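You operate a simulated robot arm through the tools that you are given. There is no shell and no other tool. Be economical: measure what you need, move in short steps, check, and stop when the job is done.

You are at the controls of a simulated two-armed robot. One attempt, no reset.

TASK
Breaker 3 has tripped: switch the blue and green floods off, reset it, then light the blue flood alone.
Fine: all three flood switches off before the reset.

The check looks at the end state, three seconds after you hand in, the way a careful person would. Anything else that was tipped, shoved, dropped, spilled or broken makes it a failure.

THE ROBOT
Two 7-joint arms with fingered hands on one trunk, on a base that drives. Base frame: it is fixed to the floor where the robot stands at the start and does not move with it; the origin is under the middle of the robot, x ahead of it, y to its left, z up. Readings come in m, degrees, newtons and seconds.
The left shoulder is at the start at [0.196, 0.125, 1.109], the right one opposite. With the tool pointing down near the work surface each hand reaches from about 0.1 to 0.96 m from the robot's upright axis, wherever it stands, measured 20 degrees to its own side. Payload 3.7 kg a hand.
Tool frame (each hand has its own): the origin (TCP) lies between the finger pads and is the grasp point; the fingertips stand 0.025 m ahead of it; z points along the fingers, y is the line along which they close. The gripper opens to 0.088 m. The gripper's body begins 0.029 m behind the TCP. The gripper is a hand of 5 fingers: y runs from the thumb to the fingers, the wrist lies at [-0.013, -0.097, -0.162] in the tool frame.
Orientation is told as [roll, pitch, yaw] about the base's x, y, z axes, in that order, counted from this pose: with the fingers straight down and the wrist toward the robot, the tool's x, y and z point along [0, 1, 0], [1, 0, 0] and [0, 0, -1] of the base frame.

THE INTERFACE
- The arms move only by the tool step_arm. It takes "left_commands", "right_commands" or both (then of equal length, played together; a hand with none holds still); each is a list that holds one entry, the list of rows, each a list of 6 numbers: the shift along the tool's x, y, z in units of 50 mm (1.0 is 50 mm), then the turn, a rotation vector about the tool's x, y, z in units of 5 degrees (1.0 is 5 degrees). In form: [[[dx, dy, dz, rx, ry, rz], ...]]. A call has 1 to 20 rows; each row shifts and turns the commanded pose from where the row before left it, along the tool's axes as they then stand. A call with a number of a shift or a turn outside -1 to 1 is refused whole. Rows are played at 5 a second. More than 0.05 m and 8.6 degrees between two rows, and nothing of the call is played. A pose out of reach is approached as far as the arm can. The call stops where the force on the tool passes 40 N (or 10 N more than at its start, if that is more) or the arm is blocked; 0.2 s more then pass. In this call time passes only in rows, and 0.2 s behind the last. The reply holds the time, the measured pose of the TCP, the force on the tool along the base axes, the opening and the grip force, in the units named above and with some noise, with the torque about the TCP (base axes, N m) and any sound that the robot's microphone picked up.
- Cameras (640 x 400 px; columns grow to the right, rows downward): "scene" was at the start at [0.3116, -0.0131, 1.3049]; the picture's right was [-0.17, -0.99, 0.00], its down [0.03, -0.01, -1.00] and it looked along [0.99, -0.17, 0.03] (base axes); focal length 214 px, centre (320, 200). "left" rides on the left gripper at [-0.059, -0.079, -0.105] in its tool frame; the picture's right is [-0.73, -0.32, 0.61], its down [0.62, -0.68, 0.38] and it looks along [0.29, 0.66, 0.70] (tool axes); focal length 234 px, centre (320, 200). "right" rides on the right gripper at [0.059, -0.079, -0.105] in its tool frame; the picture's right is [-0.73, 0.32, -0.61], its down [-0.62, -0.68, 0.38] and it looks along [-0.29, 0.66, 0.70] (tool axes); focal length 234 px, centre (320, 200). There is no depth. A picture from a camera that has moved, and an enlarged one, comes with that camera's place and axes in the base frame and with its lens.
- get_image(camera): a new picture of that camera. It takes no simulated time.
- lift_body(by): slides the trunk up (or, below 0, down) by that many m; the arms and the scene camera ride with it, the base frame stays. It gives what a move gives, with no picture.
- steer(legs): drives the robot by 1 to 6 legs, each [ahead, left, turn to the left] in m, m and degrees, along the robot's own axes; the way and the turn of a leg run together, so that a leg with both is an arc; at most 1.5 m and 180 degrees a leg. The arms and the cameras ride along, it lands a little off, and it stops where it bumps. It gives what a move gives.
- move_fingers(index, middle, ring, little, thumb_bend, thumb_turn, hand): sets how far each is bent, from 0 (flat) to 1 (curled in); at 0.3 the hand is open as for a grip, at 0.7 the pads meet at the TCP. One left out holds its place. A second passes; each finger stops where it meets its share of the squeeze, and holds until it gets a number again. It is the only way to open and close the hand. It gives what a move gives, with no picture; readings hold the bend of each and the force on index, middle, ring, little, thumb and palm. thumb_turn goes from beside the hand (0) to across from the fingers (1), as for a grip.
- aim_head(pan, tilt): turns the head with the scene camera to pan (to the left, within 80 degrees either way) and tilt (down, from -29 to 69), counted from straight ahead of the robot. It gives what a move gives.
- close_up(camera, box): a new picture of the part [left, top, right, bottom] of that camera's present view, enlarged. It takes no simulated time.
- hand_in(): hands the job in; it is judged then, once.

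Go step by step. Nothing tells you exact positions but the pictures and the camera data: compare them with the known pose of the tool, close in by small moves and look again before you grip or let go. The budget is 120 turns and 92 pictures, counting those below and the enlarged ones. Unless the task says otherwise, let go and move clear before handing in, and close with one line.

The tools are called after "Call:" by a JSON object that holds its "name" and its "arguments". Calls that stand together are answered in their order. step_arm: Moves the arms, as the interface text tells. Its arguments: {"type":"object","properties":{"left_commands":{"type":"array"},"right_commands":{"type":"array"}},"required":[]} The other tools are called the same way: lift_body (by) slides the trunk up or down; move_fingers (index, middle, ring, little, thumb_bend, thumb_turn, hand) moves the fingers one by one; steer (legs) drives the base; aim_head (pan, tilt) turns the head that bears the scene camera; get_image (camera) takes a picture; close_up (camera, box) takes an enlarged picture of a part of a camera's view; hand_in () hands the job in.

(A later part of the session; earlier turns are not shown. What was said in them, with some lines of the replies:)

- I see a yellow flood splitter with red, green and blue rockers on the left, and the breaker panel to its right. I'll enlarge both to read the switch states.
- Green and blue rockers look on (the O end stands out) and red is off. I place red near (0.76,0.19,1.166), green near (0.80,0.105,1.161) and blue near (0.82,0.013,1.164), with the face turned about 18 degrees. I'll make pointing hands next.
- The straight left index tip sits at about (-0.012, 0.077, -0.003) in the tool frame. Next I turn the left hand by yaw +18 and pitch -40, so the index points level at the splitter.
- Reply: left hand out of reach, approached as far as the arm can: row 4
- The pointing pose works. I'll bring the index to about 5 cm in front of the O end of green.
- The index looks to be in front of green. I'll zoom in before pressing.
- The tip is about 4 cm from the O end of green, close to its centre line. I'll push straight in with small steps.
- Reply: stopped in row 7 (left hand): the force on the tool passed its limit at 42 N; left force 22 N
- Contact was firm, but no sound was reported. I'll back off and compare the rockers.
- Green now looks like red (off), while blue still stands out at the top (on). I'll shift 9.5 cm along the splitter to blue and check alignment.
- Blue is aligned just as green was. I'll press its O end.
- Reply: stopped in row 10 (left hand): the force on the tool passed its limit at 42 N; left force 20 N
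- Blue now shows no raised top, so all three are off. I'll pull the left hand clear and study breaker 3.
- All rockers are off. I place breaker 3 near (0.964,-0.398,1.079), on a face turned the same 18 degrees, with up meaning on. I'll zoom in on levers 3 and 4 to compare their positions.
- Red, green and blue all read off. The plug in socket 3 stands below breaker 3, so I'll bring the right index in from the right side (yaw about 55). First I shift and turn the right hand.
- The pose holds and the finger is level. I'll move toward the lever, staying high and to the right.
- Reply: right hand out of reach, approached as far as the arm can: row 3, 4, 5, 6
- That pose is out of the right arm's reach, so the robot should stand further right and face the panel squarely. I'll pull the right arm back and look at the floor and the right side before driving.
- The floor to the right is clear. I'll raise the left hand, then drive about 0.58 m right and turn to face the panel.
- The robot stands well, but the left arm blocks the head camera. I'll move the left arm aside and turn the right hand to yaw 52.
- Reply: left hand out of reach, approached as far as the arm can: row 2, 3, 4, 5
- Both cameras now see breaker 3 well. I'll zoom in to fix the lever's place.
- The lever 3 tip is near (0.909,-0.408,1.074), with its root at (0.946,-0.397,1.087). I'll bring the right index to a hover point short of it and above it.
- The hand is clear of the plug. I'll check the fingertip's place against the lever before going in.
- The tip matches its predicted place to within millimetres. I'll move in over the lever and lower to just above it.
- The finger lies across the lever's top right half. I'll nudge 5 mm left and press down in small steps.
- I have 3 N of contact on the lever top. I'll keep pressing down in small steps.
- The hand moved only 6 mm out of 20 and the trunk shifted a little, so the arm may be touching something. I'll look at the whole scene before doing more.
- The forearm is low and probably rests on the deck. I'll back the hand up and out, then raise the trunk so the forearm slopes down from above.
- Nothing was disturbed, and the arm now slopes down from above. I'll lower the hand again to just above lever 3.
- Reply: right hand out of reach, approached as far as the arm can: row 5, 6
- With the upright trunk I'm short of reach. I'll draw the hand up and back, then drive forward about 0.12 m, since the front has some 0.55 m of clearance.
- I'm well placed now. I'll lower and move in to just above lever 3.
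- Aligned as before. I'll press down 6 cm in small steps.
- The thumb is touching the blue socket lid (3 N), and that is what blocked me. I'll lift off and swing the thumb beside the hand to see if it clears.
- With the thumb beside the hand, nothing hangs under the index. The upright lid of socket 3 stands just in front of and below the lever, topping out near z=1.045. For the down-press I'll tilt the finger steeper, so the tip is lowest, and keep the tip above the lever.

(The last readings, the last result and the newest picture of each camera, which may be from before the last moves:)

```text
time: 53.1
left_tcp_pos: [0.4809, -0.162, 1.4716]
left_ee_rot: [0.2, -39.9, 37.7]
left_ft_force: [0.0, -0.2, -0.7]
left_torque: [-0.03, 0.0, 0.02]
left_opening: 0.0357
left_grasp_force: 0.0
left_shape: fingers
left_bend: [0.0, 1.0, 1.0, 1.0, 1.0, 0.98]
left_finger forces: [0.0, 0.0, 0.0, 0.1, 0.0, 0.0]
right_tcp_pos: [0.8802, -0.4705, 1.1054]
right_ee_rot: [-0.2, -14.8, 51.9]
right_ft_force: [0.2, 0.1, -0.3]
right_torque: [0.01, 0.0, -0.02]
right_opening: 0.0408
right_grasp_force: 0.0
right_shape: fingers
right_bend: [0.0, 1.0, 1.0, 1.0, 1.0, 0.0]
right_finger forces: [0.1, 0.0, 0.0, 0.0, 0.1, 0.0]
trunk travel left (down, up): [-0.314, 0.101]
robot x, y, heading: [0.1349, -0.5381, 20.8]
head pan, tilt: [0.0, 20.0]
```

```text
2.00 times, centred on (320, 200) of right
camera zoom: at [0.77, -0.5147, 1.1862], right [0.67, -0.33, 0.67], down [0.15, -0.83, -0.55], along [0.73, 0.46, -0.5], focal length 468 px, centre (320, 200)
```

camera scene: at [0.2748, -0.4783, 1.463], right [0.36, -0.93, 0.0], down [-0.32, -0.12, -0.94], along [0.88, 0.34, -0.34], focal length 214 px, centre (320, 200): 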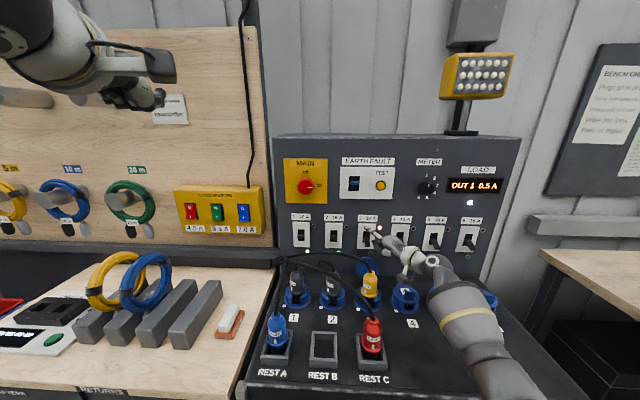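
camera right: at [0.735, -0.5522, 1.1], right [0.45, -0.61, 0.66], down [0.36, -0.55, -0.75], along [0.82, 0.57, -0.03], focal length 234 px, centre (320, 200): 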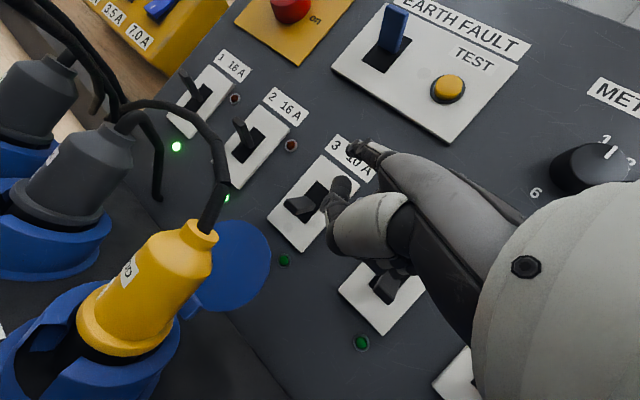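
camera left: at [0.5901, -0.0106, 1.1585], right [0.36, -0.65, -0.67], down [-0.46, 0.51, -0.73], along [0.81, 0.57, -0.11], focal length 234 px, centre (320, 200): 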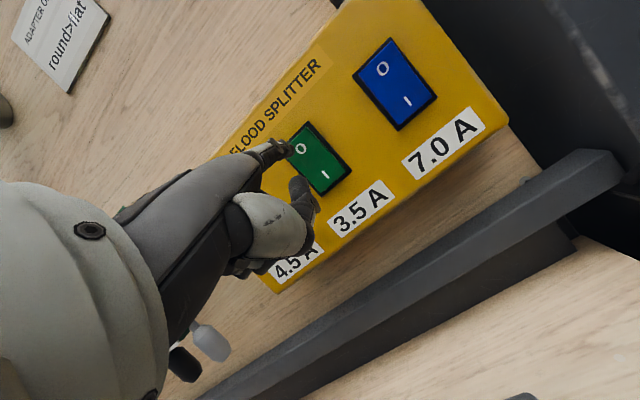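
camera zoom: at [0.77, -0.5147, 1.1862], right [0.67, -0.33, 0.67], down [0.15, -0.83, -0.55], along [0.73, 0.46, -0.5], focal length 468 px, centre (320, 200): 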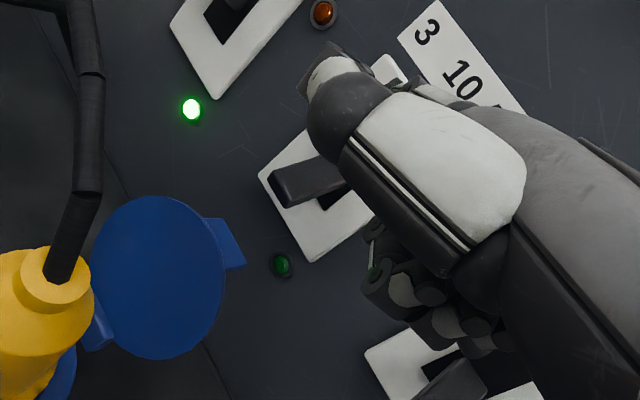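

The tip is right over the lever and everything else is higher. I'll press straight down.

Call:
{"name": "step_arm", "arguments": {"right_commands": [[[0, -0.052, 0.193, 0, 0, 0], [0, -0.052, 0.193, 0, 0, 0], [0, -0.052, 0.193, 0, 0, 0], [0, -0.026, 0.097, 0, 0, 0], [0, -0.026, 0.097, 0, 0, 0], [0, -0.026, 0.097, 0, 0, 0], [0, -0.026, 0.097, 0, 0, 0], [0, -0.026, 0.097, 0, 0, 0], [0, -0.026, 0.097, 0, 0, 0], [0, -0.026, 0.097, 0, 0, 0]]]}}

Call:
{"name": "close_up", "arguments": {"camera": "scene", "box": [320, 200, 480, 300]}}

```text
time: 55.3
left_tcp_pos: [0.4787, -0.1648, 1.4719]
left_ee_rot: [0.2, -40.2, 37.9]
left_ft_force: [0.1, -1.3, 0.1]
left_torque: [0.0, -0.01, -0.04]
left_opening: 0.0359
left_grasp_force: 0.0
left_shape: fingers
left_bend: [0.0, 1.0, 1.0, 1.0, 1.0, 0.98]
left_finger forces: [0.1, 0.1, 0.0, 0.1, 0.0, 0.2]
right_tcp_pos: [0.8783, -0.4698, 1.0436]
right_ee_rot: [-0.1, -15.4, 51.7]
right_ft_force: [-6.0, -8.4, 11.4]
right_torque: [1.1, -0.72, 0.08]
right_opening: 0.0435
right_grasp_force: 6.7
right_shape: fingers
right_bend: [0.0, 1.0, 1.0, 1.0, 1.0, 0.0]
right_finger forces: [13.7, 0.0, 0.1, 0.0, 0.0, 0.1]
trunk travel left (down, up): [-0.314, 0.101]
robot x, y, heading: [0.1339, -0.5368, 21.1]
head pan, tilt: [0.0, 20.0]
```

```text
4.00 times, centred on (400, 250) of scene
camera zoom: at [0.2721, -0.4805, 1.4635], right [0.36, -0.93, 0.0], down [-0.32, -0.12, -0.94], along [0.88, 0.34, -0.34], focal length 858 px, centre (0, 0)
```

zoom: 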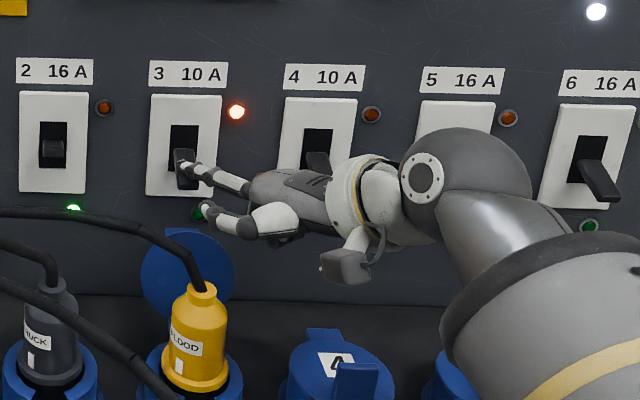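

14 N on the index now. I'll press a little more to be sure the lever reaches its lower stop, then look from the right camera.

Call:
{"name": "step_arm", "arguments": {"right_commands": [[[0, -0.026, 0.097, 0, 0, 0], [0, -0.026, 0.097, 0, 0, 0]]]}}

Call:
{"name": "close_up", "arguments": {"camera": "scene", "box": [340, 215, 420, 265]}}

Call:
{"name": "close_up", "arguments": {"camera": "right", "box": [200, 100, 440, 300]}}

```text
time: 55.9
left_tcp_pos: [0.4778, -0.1662, 1.4716]
left_ee_rot: [0.1, -40.2, 37.7]
left_ft_force: [-0.4, 1.7, -0.2]
left_torque: [0.02, -0.02, -0.04]
left_opening: 0.036
left_grasp_force: 0.1
left_shape: fingers
left_bend: [0.0, 1.0, 1.0, 1.0, 1.0, 0.98]
left_finger forces: [0.0, 0.1, 0.1, 0.0, 0.0, 0.0]
right_tcp_pos: [0.8789, -0.4709, 1.0301]
right_ee_rot: [0.0, -15.1, 51.7]
right_ft_force: [-9.0, -12.0, 11.9]
right_torque: [1.45, -0.95, 0.1]
right_opening: 0.0464
right_grasp_force: 7.6
right_shape: fingers
right_bend: [0.0, 1.0, 1.0, 1.0, 1.0, 0.0]
right_finger forces: [15.5, 0.0, 0.0, 0.0, 0.0, 0.1]
trunk travel left (down, up): [-0.314, 0.101]
robot x, y, heading: [0.1352, -0.5354, 21.0]
head pan, tilt: [0.0, 20.0]
```

```text
8.00 times, centred on (380, 240) of scene
camera zoom: at [0.2718, -0.4812, 1.4634], right [0.36, -0.93, 0.0], down [-0.32, -0.12, -0.94], along [0.88, 0.34, -0.34], focal length 1716 px, centre (-160, -120)
```

zoom: 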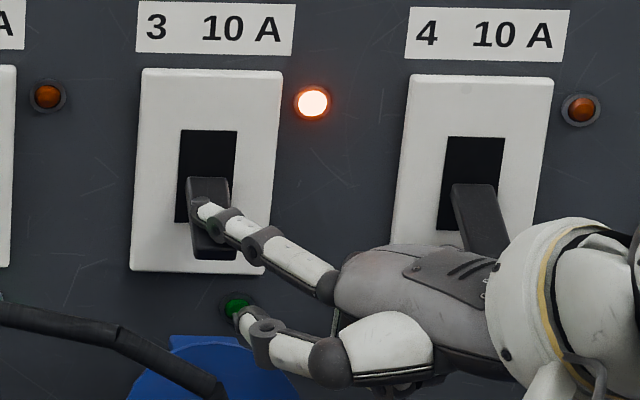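

```text
2.00 times, centred on (320, 200) of right
camera zoom: at [0.7681, -0.5164, 1.1109], right [0.66, -0.33, 0.67], down [0.15, -0.82, -0.55], along [0.73, 0.46, -0.5], focal length 468 px, centre (320, 200)
```

zoom: 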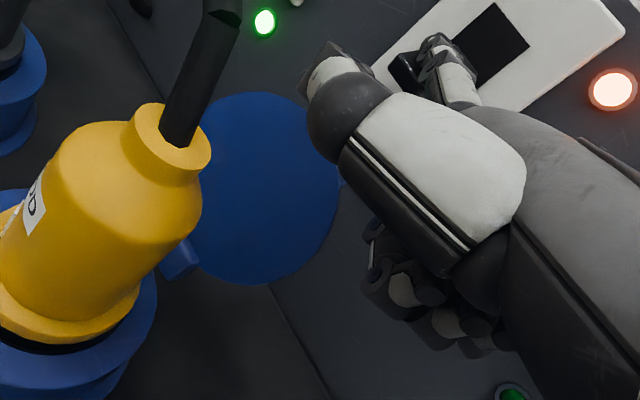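

The tip went lower and force stayed around 15 N. I'll lift off and compare lever 3 with lever 4.

Call:
{"name": "step_arm", "arguments": {"right_commands": [[[0, 0.15, -0.58, 0, 0, 0], [0, 0.15, -0.58, 0, 0, 0], [0, -0.5, -0.2, 0, 0, 0], [0, -0.5, -0.2, 0, 0, 0], [0, -0.5, -0.2, 0, 0, 0]]]}}

Call:
{"name": "close_up", "arguments": {"camera": "scene", "box": [340, 205, 436, 265]}}

Call:
{"name": "close_up", "arguments": {"camera": "right", "box": [160, 40, 400, 190]}}

```text
time: 57.1
left_tcp_pos: [0.4798, -0.1627, 1.4721]
left_ee_rot: [0.3, -40.1, 37.7]
left_ft_force: [0.0, -0.9, 0.5]
left_torque: [0.04, -0.02, 0.01]
left_opening: 0.0361
left_grasp_force: 0.0
left_shape: fingers
left_bend: [0.0, 1.0, 1.0, 1.0, 1.0, 0.98]
left_finger forces: [0.0, 0.1, 0.1, 0.1, 0.0, 0.0]
right_tcp_pos: [0.8268, -0.533, 1.1001]
right_ee_rot: [0.0, -14.9, 51.9]
right_ft_force: [0.8, 0.5, -0.2]
right_torque: [0.01, -0.02, 0.01]
right_opening: 0.0408
right_grasp_force: 0.1
right_shape: fingers
right_bend: [0.0, 1.0, 1.0, 1.0, 1.0, 0.0]
right_finger forces: [0.0, 0.1, 0.0, 0.0, 0.1, 0.0]
trunk travel left (down, up): [-0.314, 0.101]
robot x, y, heading: [0.1293, -0.5371, 21.0]
head pan, tilt: [0.0, 20.0]
```

```text
6.67 times, centred on (388, 235) of scene
camera zoom: at [0.2742, -0.4798, 1.4631], right [0.36, -0.93, 0.0], down [-0.32, -0.12, -0.94], along [0.88, 0.34, -0.34], focal length 1430 px, centre (-133, -33)
```

zoom: 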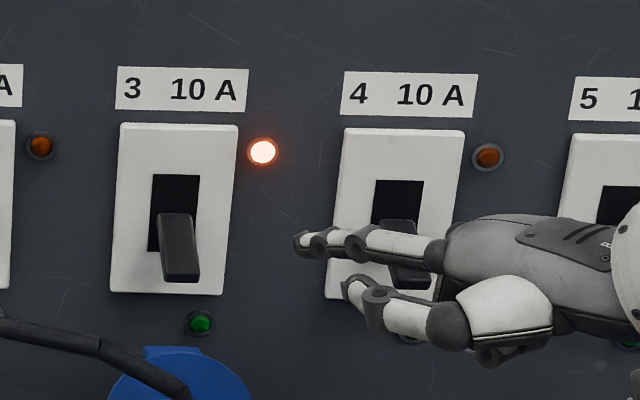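

```text
2.67 times, centred on (280, 115) of right
camera zoom: at [0.7177, -0.5779, 1.1804], right [0.67, -0.33, 0.67], down [0.15, -0.82, -0.55], along [0.73, 0.46, -0.5], focal length 624 px, centre (427, 427)
```

zoom: 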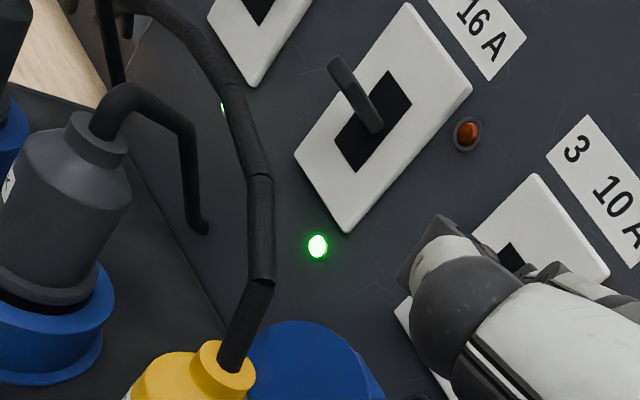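

Lever 3 rests at its lower stop, the same as the off levers. Next comes the up-push: I'll place the tip right of the lever and near the panel at pitch -28, then slide it under from the right.

Call:
{"name": "step_arm", "arguments": {"right_commands": [[[0, 0, 0, -0.867, 0, 0], [0, 0, 0, -0.867, 0, 0], [0, 0, 0, -0.867, 0, 0], [-0.494, 0.312, 0.664, 0, 0, 0], [-0.494, 0.312, 0.664, 0, 0, 0]]]}}

Call:
{"name": "close_up", "arguments": {"camera": "scene", "box": [320, 195, 448, 275]}}

Call:
{"name": "get_image", "arguments": {"camera": "right"}}

```text
time: 58.3
left_tcp_pos: [0.4803, -0.162, 1.4703]
left_ee_rot: [0.2, -39.9, 37.8]
left_ft_force: [-0.1, 0.6, 0.1]
left_torque: [0.0, 0.02, -0.01]
left_opening: 0.0362
left_grasp_force: 0.1
left_shape: fingers
left_bend: [0.0, 1.0, 1.0, 1.0, 1.0, 0.98]
left_finger forces: [0.1, 0.0, 0.0, 0.0, 0.0, 0.1]
right_tcp_pos: [0.9053, -0.5157, 1.0599]
right_ee_rot: [0.0, -28.0, 51.8]
right_ft_force: [1.0, 0.1, 0.3]
right_torque: [-0.01, 0.02, -0.02]
right_opening: 0.0406
right_grasp_force: 0.0
right_shape: fingers
right_bend: [0.0, 1.0, 1.0, 1.0, 1.0, 0.0]
right_finger forces: [0.1, 0.1, 0.1, 0.0, 0.1, 0.1]
trunk travel left (down, up): [-0.314, 0.101]
robot x, y, heading: [0.1355, -0.5322, 21.1]
head pan, tilt: [0.0, 20.0]
```

```text
5.00 times, centred on (384, 235) of scene
camera zoom: at [0.2752, -0.4781, 1.4629], right [0.36, -0.93, 0.0], down [-0.32, -0.12, -0.94], along [0.88, 0.34, -0.34], focal length 1072 px, centre (0, 25)
```

zoom: 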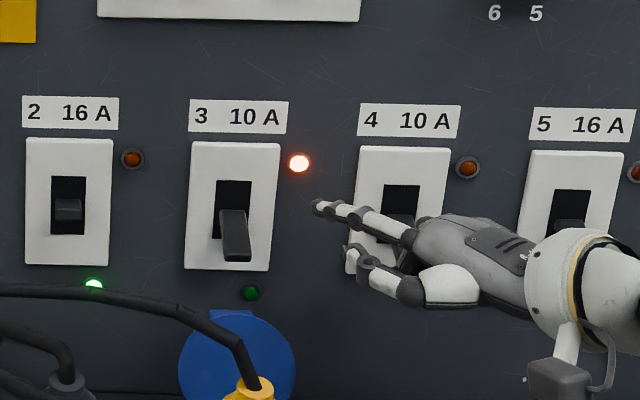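

```text
23 pictures are left
camera right: at [0.786, -0.5726, 1.1145], right [0.57, -0.45, 0.69], down [0.23, -0.72, -0.66], along [0.79, 0.53, -0.31], focal length 234 px, centre (320, 200)
```

right: 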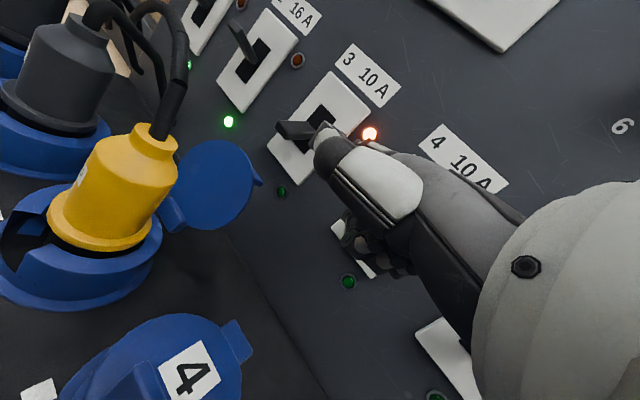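

The tip sits about 5 cm right of the lever, near the panel, as planned. I'll lower it to just under lever height.

Call:
{"name": "step_arm", "arguments": {"right_commands": [[[0, -0.103, 0.194, 0, 0, 0], [0, -0.103, 0.194, 0, 0, 0], [0, -0.103, 0.194, 0, 0, 0], [0, -0.103, 0.194, 0, 0, 0], [0, -0.103, 0.194, 0, 0, 0]]]}}

Call:
{"name": "close_up", "arguments": {"camera": "scene", "box": [320, 195, 448, 275]}}

Call:
{"name": "get_image", "arguments": {"camera": "right"}}

```text
time: 59.5
left_tcp_pos: [0.48, -0.1617, 1.4706]
left_ee_rot: [0.2, -40.0, 37.8]
left_ft_force: [0.3, 0.6, 0.3]
left_torque: [-0.01, 0.0, -0.01]
left_opening: 0.0363
left_grasp_force: 0.0
left_shape: fingers
left_bend: [0.0, 1.0, 1.0, 1.0, 1.0, 0.98]
left_finger forces: [0.1, 0.0, 0.0, 0.0, 0.1, 0.0]
right_tcp_pos: [0.905, -0.5157, 1.0003]
right_ee_rot: [0.0, -27.9, 51.9]
right_ft_force: [0.5, -0.2, 0.0]
right_torque: [0.01, 0.01, 0.01]
right_opening: 0.0407
right_grasp_force: 0.0
right_shape: fingers
right_bend: [0.0, 1.0, 1.0, 1.0, 1.0, 0.0]
right_finger forces: [0.0, 0.1, 0.0, 0.0, 0.0, 0.0]
trunk travel left (down, up): [-0.314, 0.101]
robot x, y, heading: [0.1384, -0.5323, 20.7]
head pan, tilt: [0.0, 20.0]
```

```text
5.00 times, centred on (384, 235) of scene
camera zoom: at [0.2749, -0.4786, 1.4629], right [0.36, -0.93, 0.0], down [-0.32, -0.12, -0.94], along [0.88, 0.34, -0.34], focal length 1072 px, centre (0, 25)
```

zoom: 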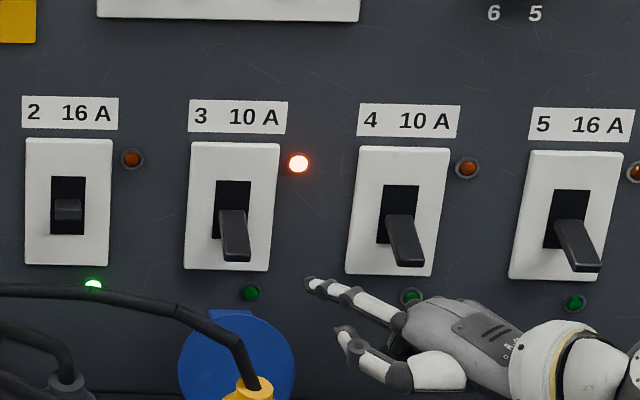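

```text
21 pictures are left
camera right: at [0.7855, -0.574, 1.0548], right [0.57, -0.45, 0.69], down [0.23, -0.72, -0.66], along [0.79, 0.53, -0.31], focal length 234 px, centre (320, 200)
```

right: 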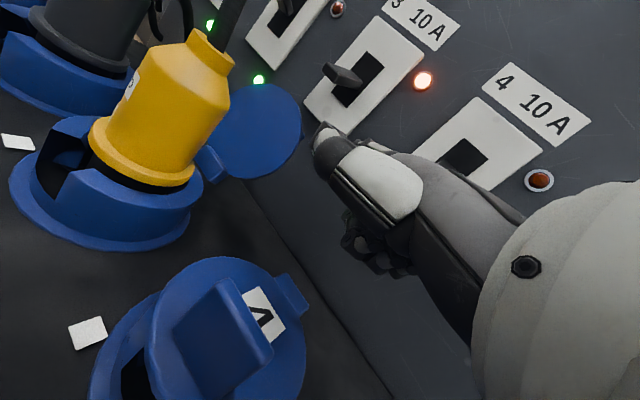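

The path left is clear: the thumb passes in front of the lid and clear of the cable. I'll slide the tip under lever 3 from the right.

Call:
{"name": "step_arm", "arguments": {"right_commands": [[[0.191, 0.113, 0.06, 0, 0, 0], [0.191, 0.113, 0.06, 0, 0, 0], [0.191, 0.113, 0.06, 0, 0, 0], [0.191, 0.113, 0.06, 0, 0, 0]]]}}

Call:
{"name": "close_up", "arguments": {"camera": "scene", "box": [320, 195, 448, 275]}}

Call:
{"name": "get_image", "arguments": {"camera": "right"}}

```text
time: 60.5
left_tcp_pos: [0.4815, -0.1629, 1.4708]
left_ee_rot: [0.2, -40.1, 37.8]
left_ft_force: [0.8, 0.3, -0.3]
left_torque: [0.0, 0.0, 0.03]
left_opening: 0.0361
left_grasp_force: 0.0
left_shape: fingers
left_bend: [0.0, 1.0, 1.0, 1.0, 1.0, 0.98]
left_finger forces: [0.0, 0.1, 0.1, 0.0, 0.1, 0.0]
right_tcp_pos: [0.8899, -0.4726, 1.001]
right_ee_rot: [-0.1, -28.0, 51.9]
right_ft_force: [0.4, -0.3, -0.4]
right_torque: [0.02, 0.01, 0.02]
right_opening: 0.0407
right_grasp_force: 0.1
right_shape: fingers
right_bend: [0.0, 1.0, 1.0, 1.0, 1.0, 0.0]
right_finger forces: [0.0, 0.1, 0.0, 0.0, 0.1, 0.0]
trunk travel left (down, up): [-0.314, 0.101]
robot x, y, heading: [0.135, -0.5331, 21.0]
head pan, tilt: [0.0, 20.0]
```

```text
5.00 times, centred on (384, 235) of scene
camera zoom: at [0.2747, -0.4786, 1.463], right [0.36, -0.93, 0.0], down [-0.32, -0.12, -0.94], along [0.88, 0.34, -0.34], focal length 1072 px, centre (0, 25)
```

zoom: 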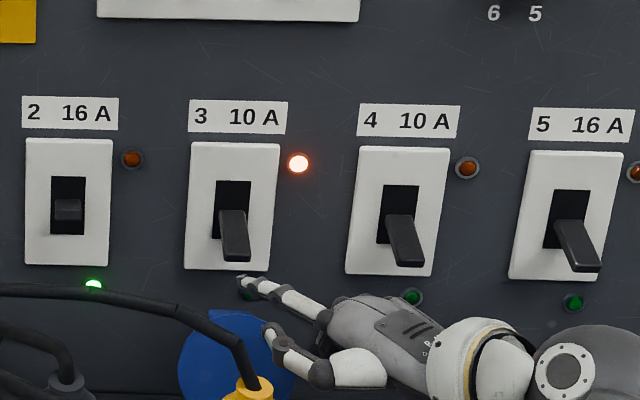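

```text
19 pictures are left
camera right: at [0.7701, -0.5302, 1.0557], right [0.57, -0.45, 0.69], down [0.23, -0.72, -0.66], along [0.79, 0.53, -0.31], focal length 234 px, centre (320, 200)
```

right: 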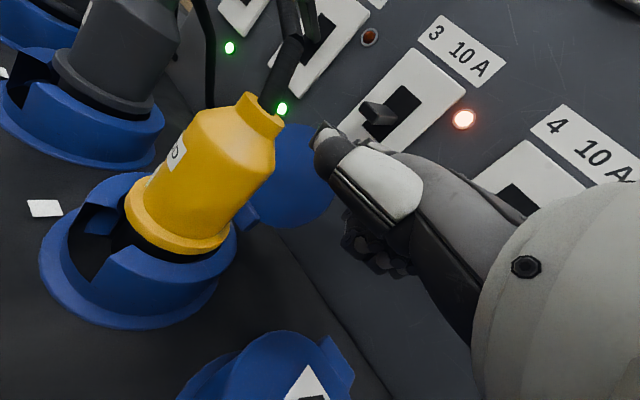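

The tip is right under the lever with no contact on anything. I'll slide 5 mm further left and push up.

Call:
{"name": "step_arm", "arguments": {"right_commands": [[[0.083, 0.049, 0.026, 0, 0, 0], [0, 0.047, -0.088, 0, 0, 0], [0, 0.047, -0.088, 0, 0, 0], [0, 0.047, -0.088, 0, 0, 0], [0, 0.047, -0.088, 0, 0, 0], [0, 0.047, -0.088, 0, 0, 0], [0, 0.047, -0.088, 0, 0, 0]]]}}

Call:
{"name": "close_up", "arguments": {"camera": "scene", "box": [320, 195, 448, 275]}}

```text
time: 62.1
left_tcp_pos: [0.4812, -0.1623, 1.4704]
left_ee_rot: [0.2, -40.1, 37.8]
left_ft_force: [0.6, 0.2, -0.9]
left_torque: [-0.01, 0.04, -0.03]
left_opening: 0.0364
left_grasp_force: 0.0
left_shape: fingers
left_bend: [0.0, 1.0, 1.0, 1.0, 1.0, 0.98]
left_finger forces: [0.1, 0.0, 0.0, 0.0, 0.0, 0.0]
right_tcp_pos: [0.888, -0.4688, 1.0305]
right_ee_rot: [-0.1, -28.0, 51.9]
right_ft_force: [-0.6, 0.4, -1.0]
right_torque: [0.01, 0.01, -0.05]
right_opening: 0.0405
right_grasp_force: 0.0
right_shape: fingers
right_bend: [0.0, 1.0, 1.0, 1.0, 1.0, 0.0]
right_finger forces: [0.1, 0.1, 0.0, 0.1, 0.0, 0.0]
trunk travel left (down, up): [-0.314, 0.101]
robot x, y, heading: [0.1351, -0.5392, 21.1]
head pan, tilt: [0.0, 20.0]
```

```text
5.00 times, centred on (384, 235) of scene
camera zoom: at [0.2747, -0.4787, 1.463], right [0.36, -0.93, 0.0], down [-0.32, -0.12, -0.94], along [0.88, 0.34, -0.34], focal length 1072 px, centre (0, 25)
```

zoom: 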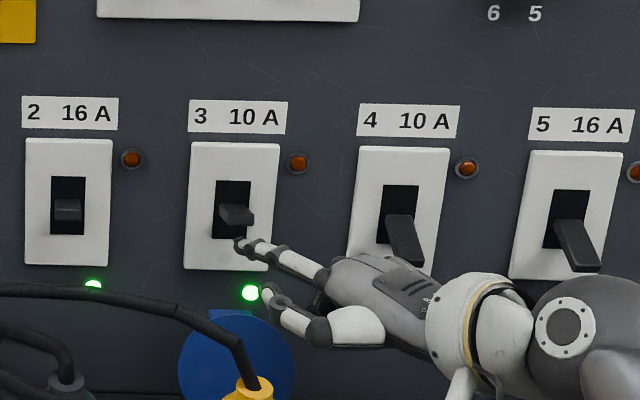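

Breaker 3 is on: its green lamp is lit and the red lamp is out. I'll withdraw the finger to the right, then up and back.

Call:
{"name": "step_arm", "arguments": {"right_commands": [[[0, -0.06, 0.11, 0, 0, 0], [-0.191, -0.113, -0.06, 0, 0, 0], [-0.191, -0.113, -0.06, 0, 0, 0], [-0.191, -0.113, -0.06, 0, 0, 0], [-0.191, -0.113, -0.06, 0, 0, 0], [0, -0.3, -0.2, 0, 0, 0], [0, 0.35, -0.7, 0, 0, 0], [0, 0.35, -0.7, 0, 0, 0], [0, 0.35, -0.7, 0, 0, 0], [0, -0.7, -0.5, 0, 0, 0], [0, -0.7, -0.5, 0, 0, 0], [0, -0.7, -0.5, 0, 0, 0]]]}}

Call:
{"name": "get_image", "arguments": {"camera": "scene"}}

```text
time: 64.7
left_tcp_pos: [0.479, -0.1646, 1.4718]
left_ee_rot: [0.2, -40.2, 37.7]
left_ft_force: [0.6, -0.3, 0.7]
left_torque: [-0.01, -0.03, 0.0]
left_opening: 0.0359
left_grasp_force: 0.1
left_shape: fingers
left_bend: [0.0, 1.0, 1.0, 1.0, 1.0, 0.98]
left_finger forces: [0.1, 0.1, 0.0, 0.0, 0.0, 0.0]
right_tcp_pos: [0.8097, -0.6296, 1.1629]
right_ee_rot: [0.0, -28.1, 52.0]
right_ft_force: [-0.5, 0.0, 0.1]
right_torque: [0.02, 0.01, -0.01]
right_opening: 0.0406
right_grasp_force: 0.1
right_shape: fingers
right_bend: [0.0, 1.0, 1.0, 1.0, 1.0, 0.0]
right_finger forces: [0.0, 0.1, 0.0, 0.1, 0.0, 0.1]
trunk travel left (down, up): [-0.314, 0.101]
robot x, y, heading: [0.1333, -0.5333, 21.0]
head pan, tilt: [0.0, 20.0]
```

```text
17 pictures are left
camera scene: at [0.2736, -0.4803, 1.4632], right [0.36, -0.93, 0.0], down [-0.32, -0.12, -0.94], along [0.88, 0.34, -0.34], focal length 214 px, centre (320, 200)
```

scene: 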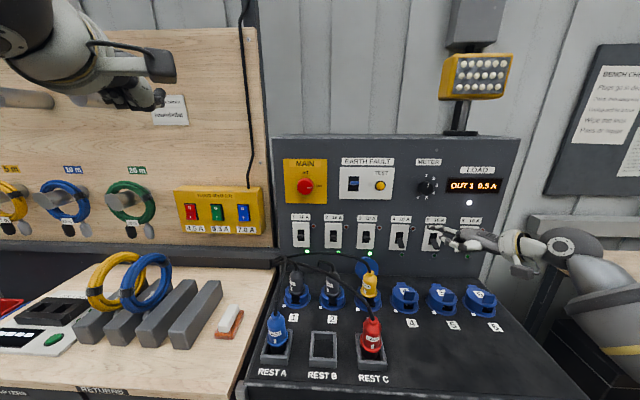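

Everything is in place, and blue is within the left arm's reach from here. I'll turn the left hand square to the splitter and bring it down in front of blue.

Call:
{"name": "step_arm", "arguments": {"left_commands": [[[0, 0, 0, 0, -0.633, 0.755], [0, 0, 0, 0, -0.633, 0.755], [0, 0, 0, 0, -0.633, 0.755], [0, 0, 0, 0, -0.633, 0.755], [0, 0, 0, 1, 0, 0], [0, 0, 0, 1, 0, 0], [0.2015, 0.109, 0.789, 0, 0, 0], [0.2015, 0.109, 0.789, 0, 0, 0], [0.2015, 0.109, 0.789, 0, 0, 0], [0.2015, 0.109, 0.789, 0, 0, 0], [0.2015, 0.109, 0.789, 0, 0, 0], [0.2015, 0.109, 0.789, 0, 0, 0], [0.2015, 0.109, 0.789, 0, 0, 0]]]}}

Call:
{"name": "get_image", "arguments": {"camera": "left"}}

Call:
{"name": "get_image", "arguments": {"camera": "scene"}}

```text
time: 67.5
left_tcp_pos: [0.6211, -0.0406, 1.251]
left_ee_rot: [0.2, -30.0, 18.0]
left_ft_force: [-0.2, -0.2, -0.4]
left_torque: [0.02, -0.03, -0.01]
left_opening: 0.0362
left_grasp_force: 0.0
left_shape: fingers
left_bend: [0.0, 1.0, 1.0, 1.0, 1.0, 0.98]
left_finger forces: [0.0, 0.1, 0.1, 0.1, 0.1, 0.0]
right_tcp_pos: [0.8114, -0.6272, 1.1613]
right_ee_rot: [0.0, -28.0, 51.8]
right_ft_force: [1.1, 0.6, -0.4]
right_torque: [-0.02, -0.03, 0.0]
right_opening: 0.0407
right_grasp_force: 0.1
right_shape: fingers
right_bend: [0.0, 1.0, 1.0, 1.0, 1.0, 0.0]
right_finger forces: [0.0, 0.0, 0.0, 0.1, 0.1, 0.0]
trunk travel left (down, up): [-0.314, 0.101]
robot x, y, heading: [0.1367, -0.535, 21.1]
head pan, tilt: [0.0, 20.0]
```

```text
16 pictures are left
camera left: at [0.5236, -0.1346, 1.302], right [0.25, -0.68, -0.69], down [-0.57, 0.47, -0.67], along [0.78, 0.56, -0.27], focal length 234 px, centre (320, 200)
```

left: 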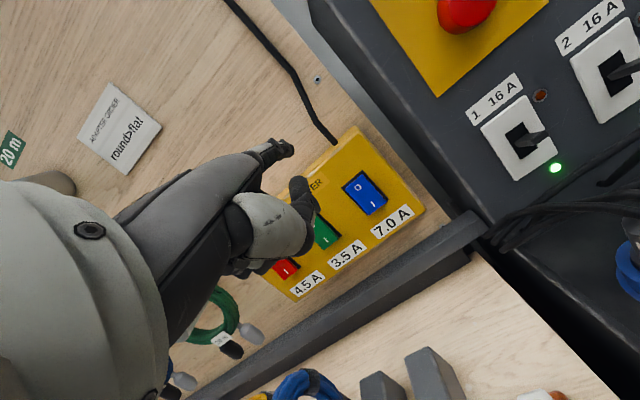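

```text
15 pictures are left
camera scene: at [0.2755, -0.4782, 1.4628], right [0.36, -0.93, 0.0], down [-0.32, -0.12, -0.94], along [0.88, 0.34, -0.34], focal length 214 px, centre (320, 200)
```

scene: 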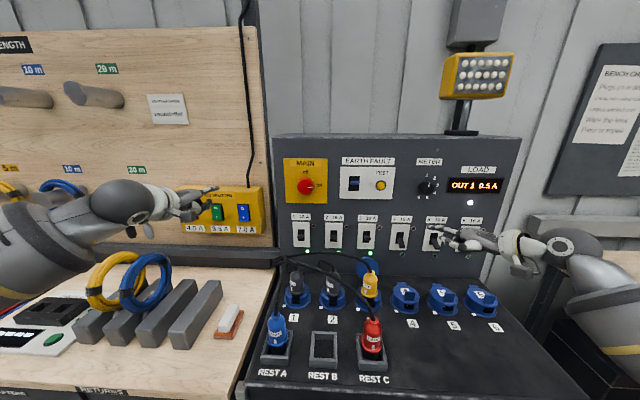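

The left hand is nearing blue cleanly. I'll lower to the standoff in front of its I end.

Call:
{"name": "step_arm", "arguments": {"left_commands": [[[-0.01, -0.0515, 0.86, 0, 0, 0], [-0.01, -0.0515, 0.86, 0, 0, 0], [-0.01, -0.0515, 0.86, 0, 0, 0], [-0.01, -0.0515, 0.86, 0, 0, 0]]]}}

Call:
{"name": "get_image", "arguments": {"camera": "left"}}

Call:
{"name": "close_up", "arguments": {"camera": "scene", "box": [160, 170, 288, 250]}}

```text
time: 68.5
left_tcp_pos: [0.6952, -0.0147, 1.0949]
left_ee_rot: [0.2, -30.0, 18.1]
left_ft_force: [-0.2, -0.9, 0.5]
left_torque: [-0.01, 0.01, -0.02]
left_opening: 0.0364
left_grasp_force: 0.0
left_shape: fingers
left_bend: [0.0, 1.0, 1.0, 1.0, 1.0, 0.98]
left_finger forces: [0.0, 0.1, 0.0, 0.1, 0.1, 0.0]
right_tcp_pos: [0.8104, -0.6278, 1.1621]
right_ee_rot: [0.0, -28.0, 51.9]
right_ft_force: [0.0, 0.7, 1.2]
right_torque: [0.0, -0.03, 0.01]
right_opening: 0.0404
right_grasp_force: 0.0
right_shape: fingers
right_bend: [0.0, 1.0, 1.0, 1.0, 1.0, 0.0]
right_finger forces: [0.1, 0.0, 0.1, 0.0, 0.0, 0.0]
trunk travel left (down, up): [-0.314, 0.101]
robot x, y, heading: [0.1389, -0.5321, 20.8]
head pan, tilt: [0.0, 20.0]
```

```text
14 pictures are left
camera left: at [0.5989, -0.1093, 1.1462], right [0.25, -0.68, -0.69], down [-0.57, 0.47, -0.67], along [0.78, 0.56, -0.27], focal length 234 px, centre (320, 200)
```

left: 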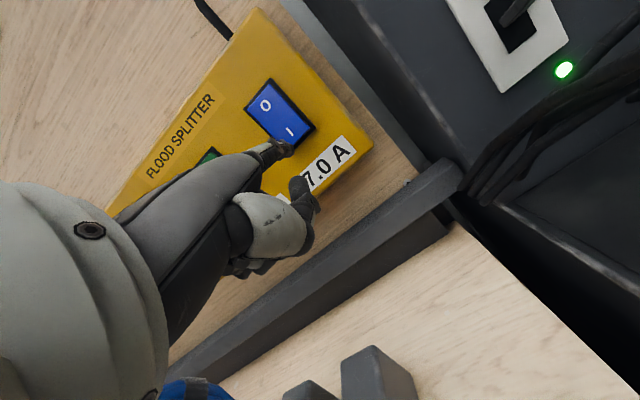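

```text
5.00 times, centred on (224, 210) of scene
camera zoom: at [0.2754, -0.4786, 1.4629], right [0.36, -0.93, 0.0], down [-0.32, -0.12, -0.94], along [0.88, 0.34, -0.34], focal length 1072 px, centre (800, 150)
```

zoom: 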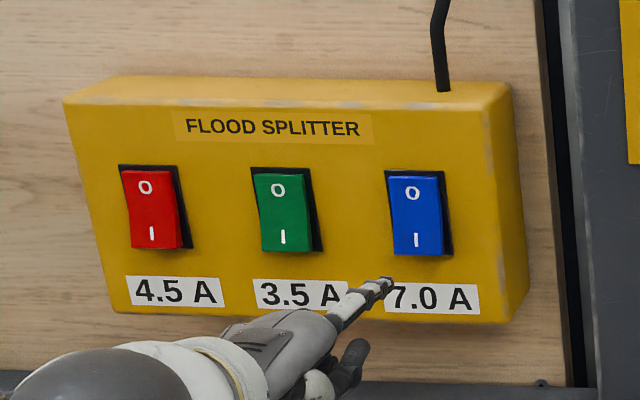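

The tip is in line with blue's I end but a little low. I'll raise it 5 mm and press in.

Call:
{"name": "step_arm", "arguments": {"left_commands": [[[0, 0.05, -0.087, 0, 0, 0], [0, 0.208, 0.12, 0, 0, 0], [0, 0.208, 0.12, 0, 0, 0], [0, 0.208, 0.12, 0, 0, 0], [0, 0.052, 0.03, 0, 0, 0], [0, 0.052, 0.03, 0, 0, 0], [0, 0.052, 0.03, 0, 0, 0], [0, 0.052, 0.03, 0, 0, 0], [0, 0.052, 0.03, 0, 0, 0], [0, 0.052, 0.03, 0, 0, 0], [0, 0.052, 0.03, 0, 0, 0], [0, 0.052, 0.03, 0, 0, 0]]]}}

Call:
{"name": "close_up", "arguments": {"camera": "scene", "box": [160, 170, 288, 250]}}

```text
time: 71.1
left_tcp_pos: [0.7439, -0.0012, 1.1048]
left_ee_rot: [0.3, -30.3, 18.0]
left_ft_force: [-31.7, -12.7, 4.3]
left_torque: [0.6, -1.65, -0.4]
left_opening: 0.0338
left_grasp_force: 16.5
left_shape: fingers
left_bend: [0.01, 1.0, 1.0, 1.0, 1.0, 0.98]
left_finger forces: [32.4, 0.0, 0.0, 0.1, 0.0, 0.0]
right_tcp_pos: [0.8049, -0.6297, 1.1656]
right_ee_rot: [-0.2, -28.3, 52.1]
right_ft_force: [0.5, -0.4, 0.1]
right_torque: [-0.01, -0.01, -0.01]
right_opening: 0.0405
right_grasp_force: 0.0
right_shape: fingers
right_bend: [0.0, 1.0, 1.0, 1.0, 1.0, 0.0]
right_finger forces: [0.0, 0.1, 0.1, 0.0, 0.0, 0.0]
trunk travel left (down, up): [-0.314, 0.101]
robot x, y, heading: [0.1333, -0.5393, 21.0]
head pan, tilt: [0.0, 20.0]
stopped in row 12 (left hand): the force on the tool passed its limit at 42 N (the readings are from after the stop); the commanded pose is now the measured one
```

```text
5.00 times, centred on (224, 210) of scene
camera zoom: at [0.2676, -0.4812, 1.4637], right [0.36, -0.93, 0.0], down [-0.32, -0.12, -0.94], along [0.88, 0.34, -0.34], focal length 1072 px, centre (800, 150)
```

zoom: 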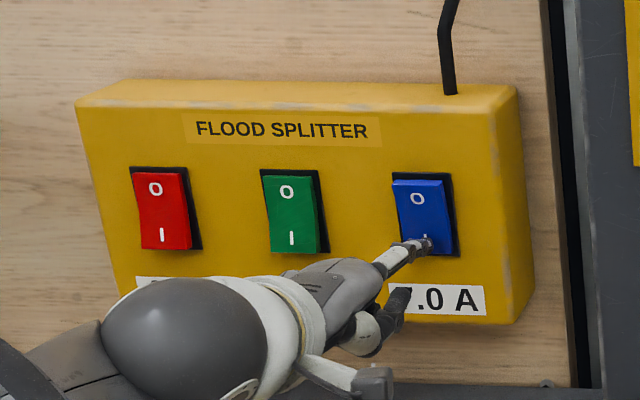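

Blue has flipped: its O end now stands out. I'll back the left hand away along the same line, up, and check the whole state.

Call:
{"name": "step_arm", "arguments": {"left_commands": [[[0, -0.35, -0.2, 0, 0, 0], [0, -0.52, -0.3, 0, 0, 0], [0, -0.52, -0.3, 0, 0, 0], [0, -0.2, -0.7, 0, 0, 0], [0, -0.2, -0.7, 0, 0, 0], [0, -0.2, -0.7, 0, 0, 0]]]}}

Call:
{"name": "get_image", "arguments": {"camera": "scene"}}

Call:
{"name": "close_up", "arguments": {"camera": "scene", "box": [160, 170, 288, 250]}}

Call:
{"name": "close_up", "arguments": {"camera": "scene", "box": [270, 140, 510, 290]}}

```text
time: 72.5
left_tcp_pos: [0.6016, -0.0505, 1.1798]
left_ee_rot: [0.3, -30.0, 18.1]
left_ft_force: [-0.7, 0.5, -0.7]
left_torque: [0.01, 0.0, -0.01]
left_opening: 0.0359
left_grasp_force: 0.1
left_shape: fingers
left_bend: [0.0, 1.0, 1.0, 1.0, 1.0, 0.98]
left_finger forces: [0.1, 0.1, 0.0, 0.0, 0.0, 0.1]
right_tcp_pos: [0.8095, -0.6278, 1.1618]
right_ee_rot: [-0.2, -28.0, 52.1]
right_ft_force: [0.9, 0.2, 0.0]
right_torque: [0.01, 0.02, 0.0]
right_opening: 0.0405
right_grasp_force: 0.0
right_shape: fingers
right_bend: [0.0, 1.0, 1.0, 1.0, 1.0, 0.0]
right_finger forces: [0.0, 0.0, 0.0, 0.1, 0.0, 0.0]
trunk travel left (down, up): [-0.314, 0.101]
robot x, y, heading: [0.1313, -0.5343, 21.2]
head pan, tilt: [0.0, 20.0]
```

```text
11 pictures are left
camera scene: at [0.2733, -0.4791, 1.4631], right [0.36, -0.93, 0.0], down [-0.32, -0.12, -0.94], along [0.88, 0.34, -0.34], focal length 214 px, centre (320, 200)
```

scene: 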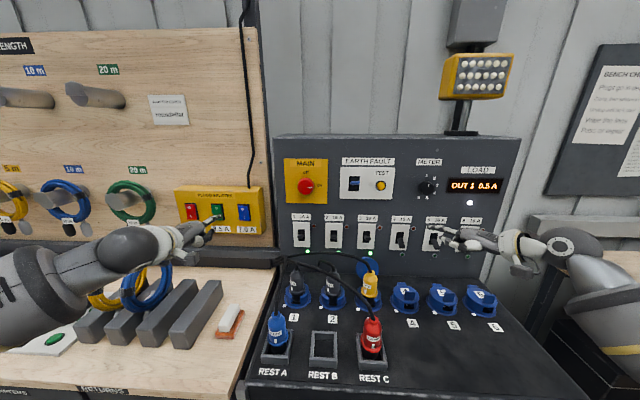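

```text
5.00 times, centred on (224, 210) of scene
camera zoom: at [0.2733, -0.4791, 1.4631], right [0.36, -0.93, 0.0], down [-0.32, -0.12, -0.94], along [0.88, 0.34, -0.34], focal length 1072 px, centre (800, 150)
```

zoom: 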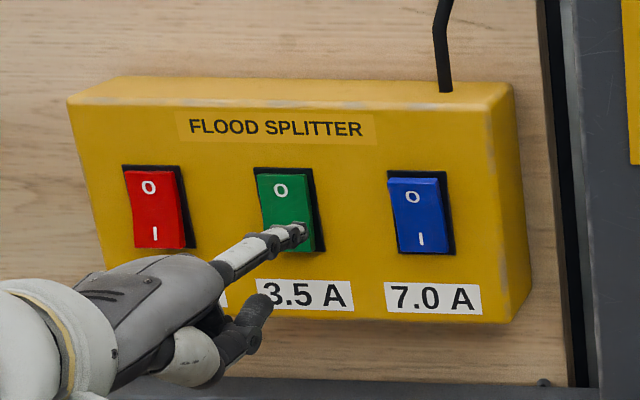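

```text
2.67 times, centred on (390, 215) of scene
camera zoom: at [0.2733, -0.4791, 1.4631], right [0.36, -0.93, 0.0], down [-0.32, -0.12, -0.94], along [0.88, 0.34, -0.34], focal length 572 px, centre (133, 160)
```

zoom: 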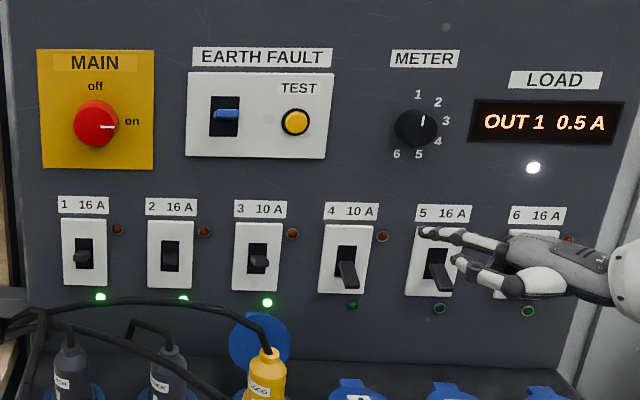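

Blue alone is on, breaker 3 is up with its green lamp lit, and nothing else has changed. I'll draw both hands a bit further away, then hand in.

Call:
{"name": "step_arm", "arguments": {"left_commands": [[[0, -0.2, -0.8, 0, 0, 0], [0, -0.2, -0.8, 0, 0, 0]]], "right_commands": [[[0, -0.2, -0.8, 0, 0, 0], [0, -0.2, -0.8, 0, 0, 0]]]}}

Call:
{"name": "close_up", "arguments": {"camera": "scene", "box": [160, 130, 480, 330]}}

```text
time: 73.1
left_tcp_pos: [0.5435, -0.0692, 1.2356]
left_ee_rot: [0.1, -30.0, 18.1]
left_ft_force: [0.6, 0.0, 0.8]
left_torque: [0.0, 0.02, 0.0]
left_opening: 0.0359
left_grasp_force: 0.1
left_shape: fingers
left_bend: [0.0, 1.0, 1.0, 1.0, 1.0, 0.98]
left_finger forces: [0.0, 0.1, 0.0, 0.0, 0.0, 0.0]
right_tcp_pos: [0.7744, -0.6733, 1.2256]
right_ee_rot: [0.0, -27.9, 52.0]
right_ft_force: [-0.6, 0.0, 0.1]
right_torque: [0.01, 0.0, -0.01]
right_opening: 0.0404
right_grasp_force: 0.1
right_shape: fingers
right_bend: [0.0, 1.0, 1.0, 1.0, 1.0, 0.0]
right_finger forces: [0.0, 0.1, 0.0, 0.0, 0.0, 0.0]
trunk travel left (down, up): [-0.314, 0.101]
robot x, y, heading: [0.1332, -0.5364, 20.7]
head pan, tilt: [0.0, 20.0]
```

```text
2.00 times, centred on (320, 230) of scene
camera zoom: at [0.2729, -0.4792, 1.4632], right [0.36, -0.93, 0.0], down [-0.32, -0.12, -0.94], along [0.88, 0.34, -0.34], focal length 429 px, centre (320, 140)
```

zoom: 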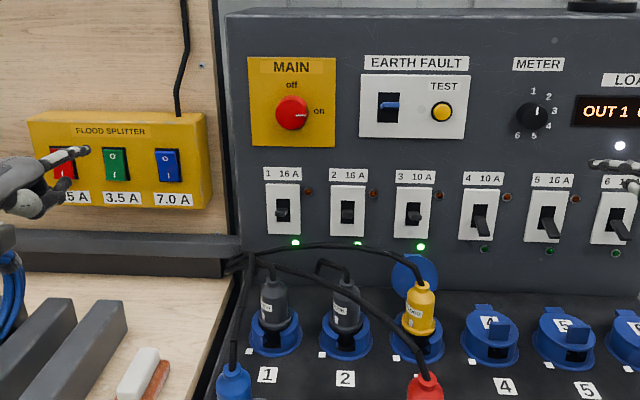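

The panel reads as wanted, with breaker 3 holding and blue the only flood on. Both hands are clear, so I'm handing in.

Call:
{"name": "hand_in", "arguments": {}}

```text
The job is handed in.
```

Breaker 3 is reset and holding with its green lamp lit, and the blue flood is the only one switched on; all three flood switches were off before the reset. While I worked the breaker, the right thumb pressed lightly (about 3 N) on the socket 3 lid. An earlier press there also stalled, probably on that lid, but nothing looks moved.
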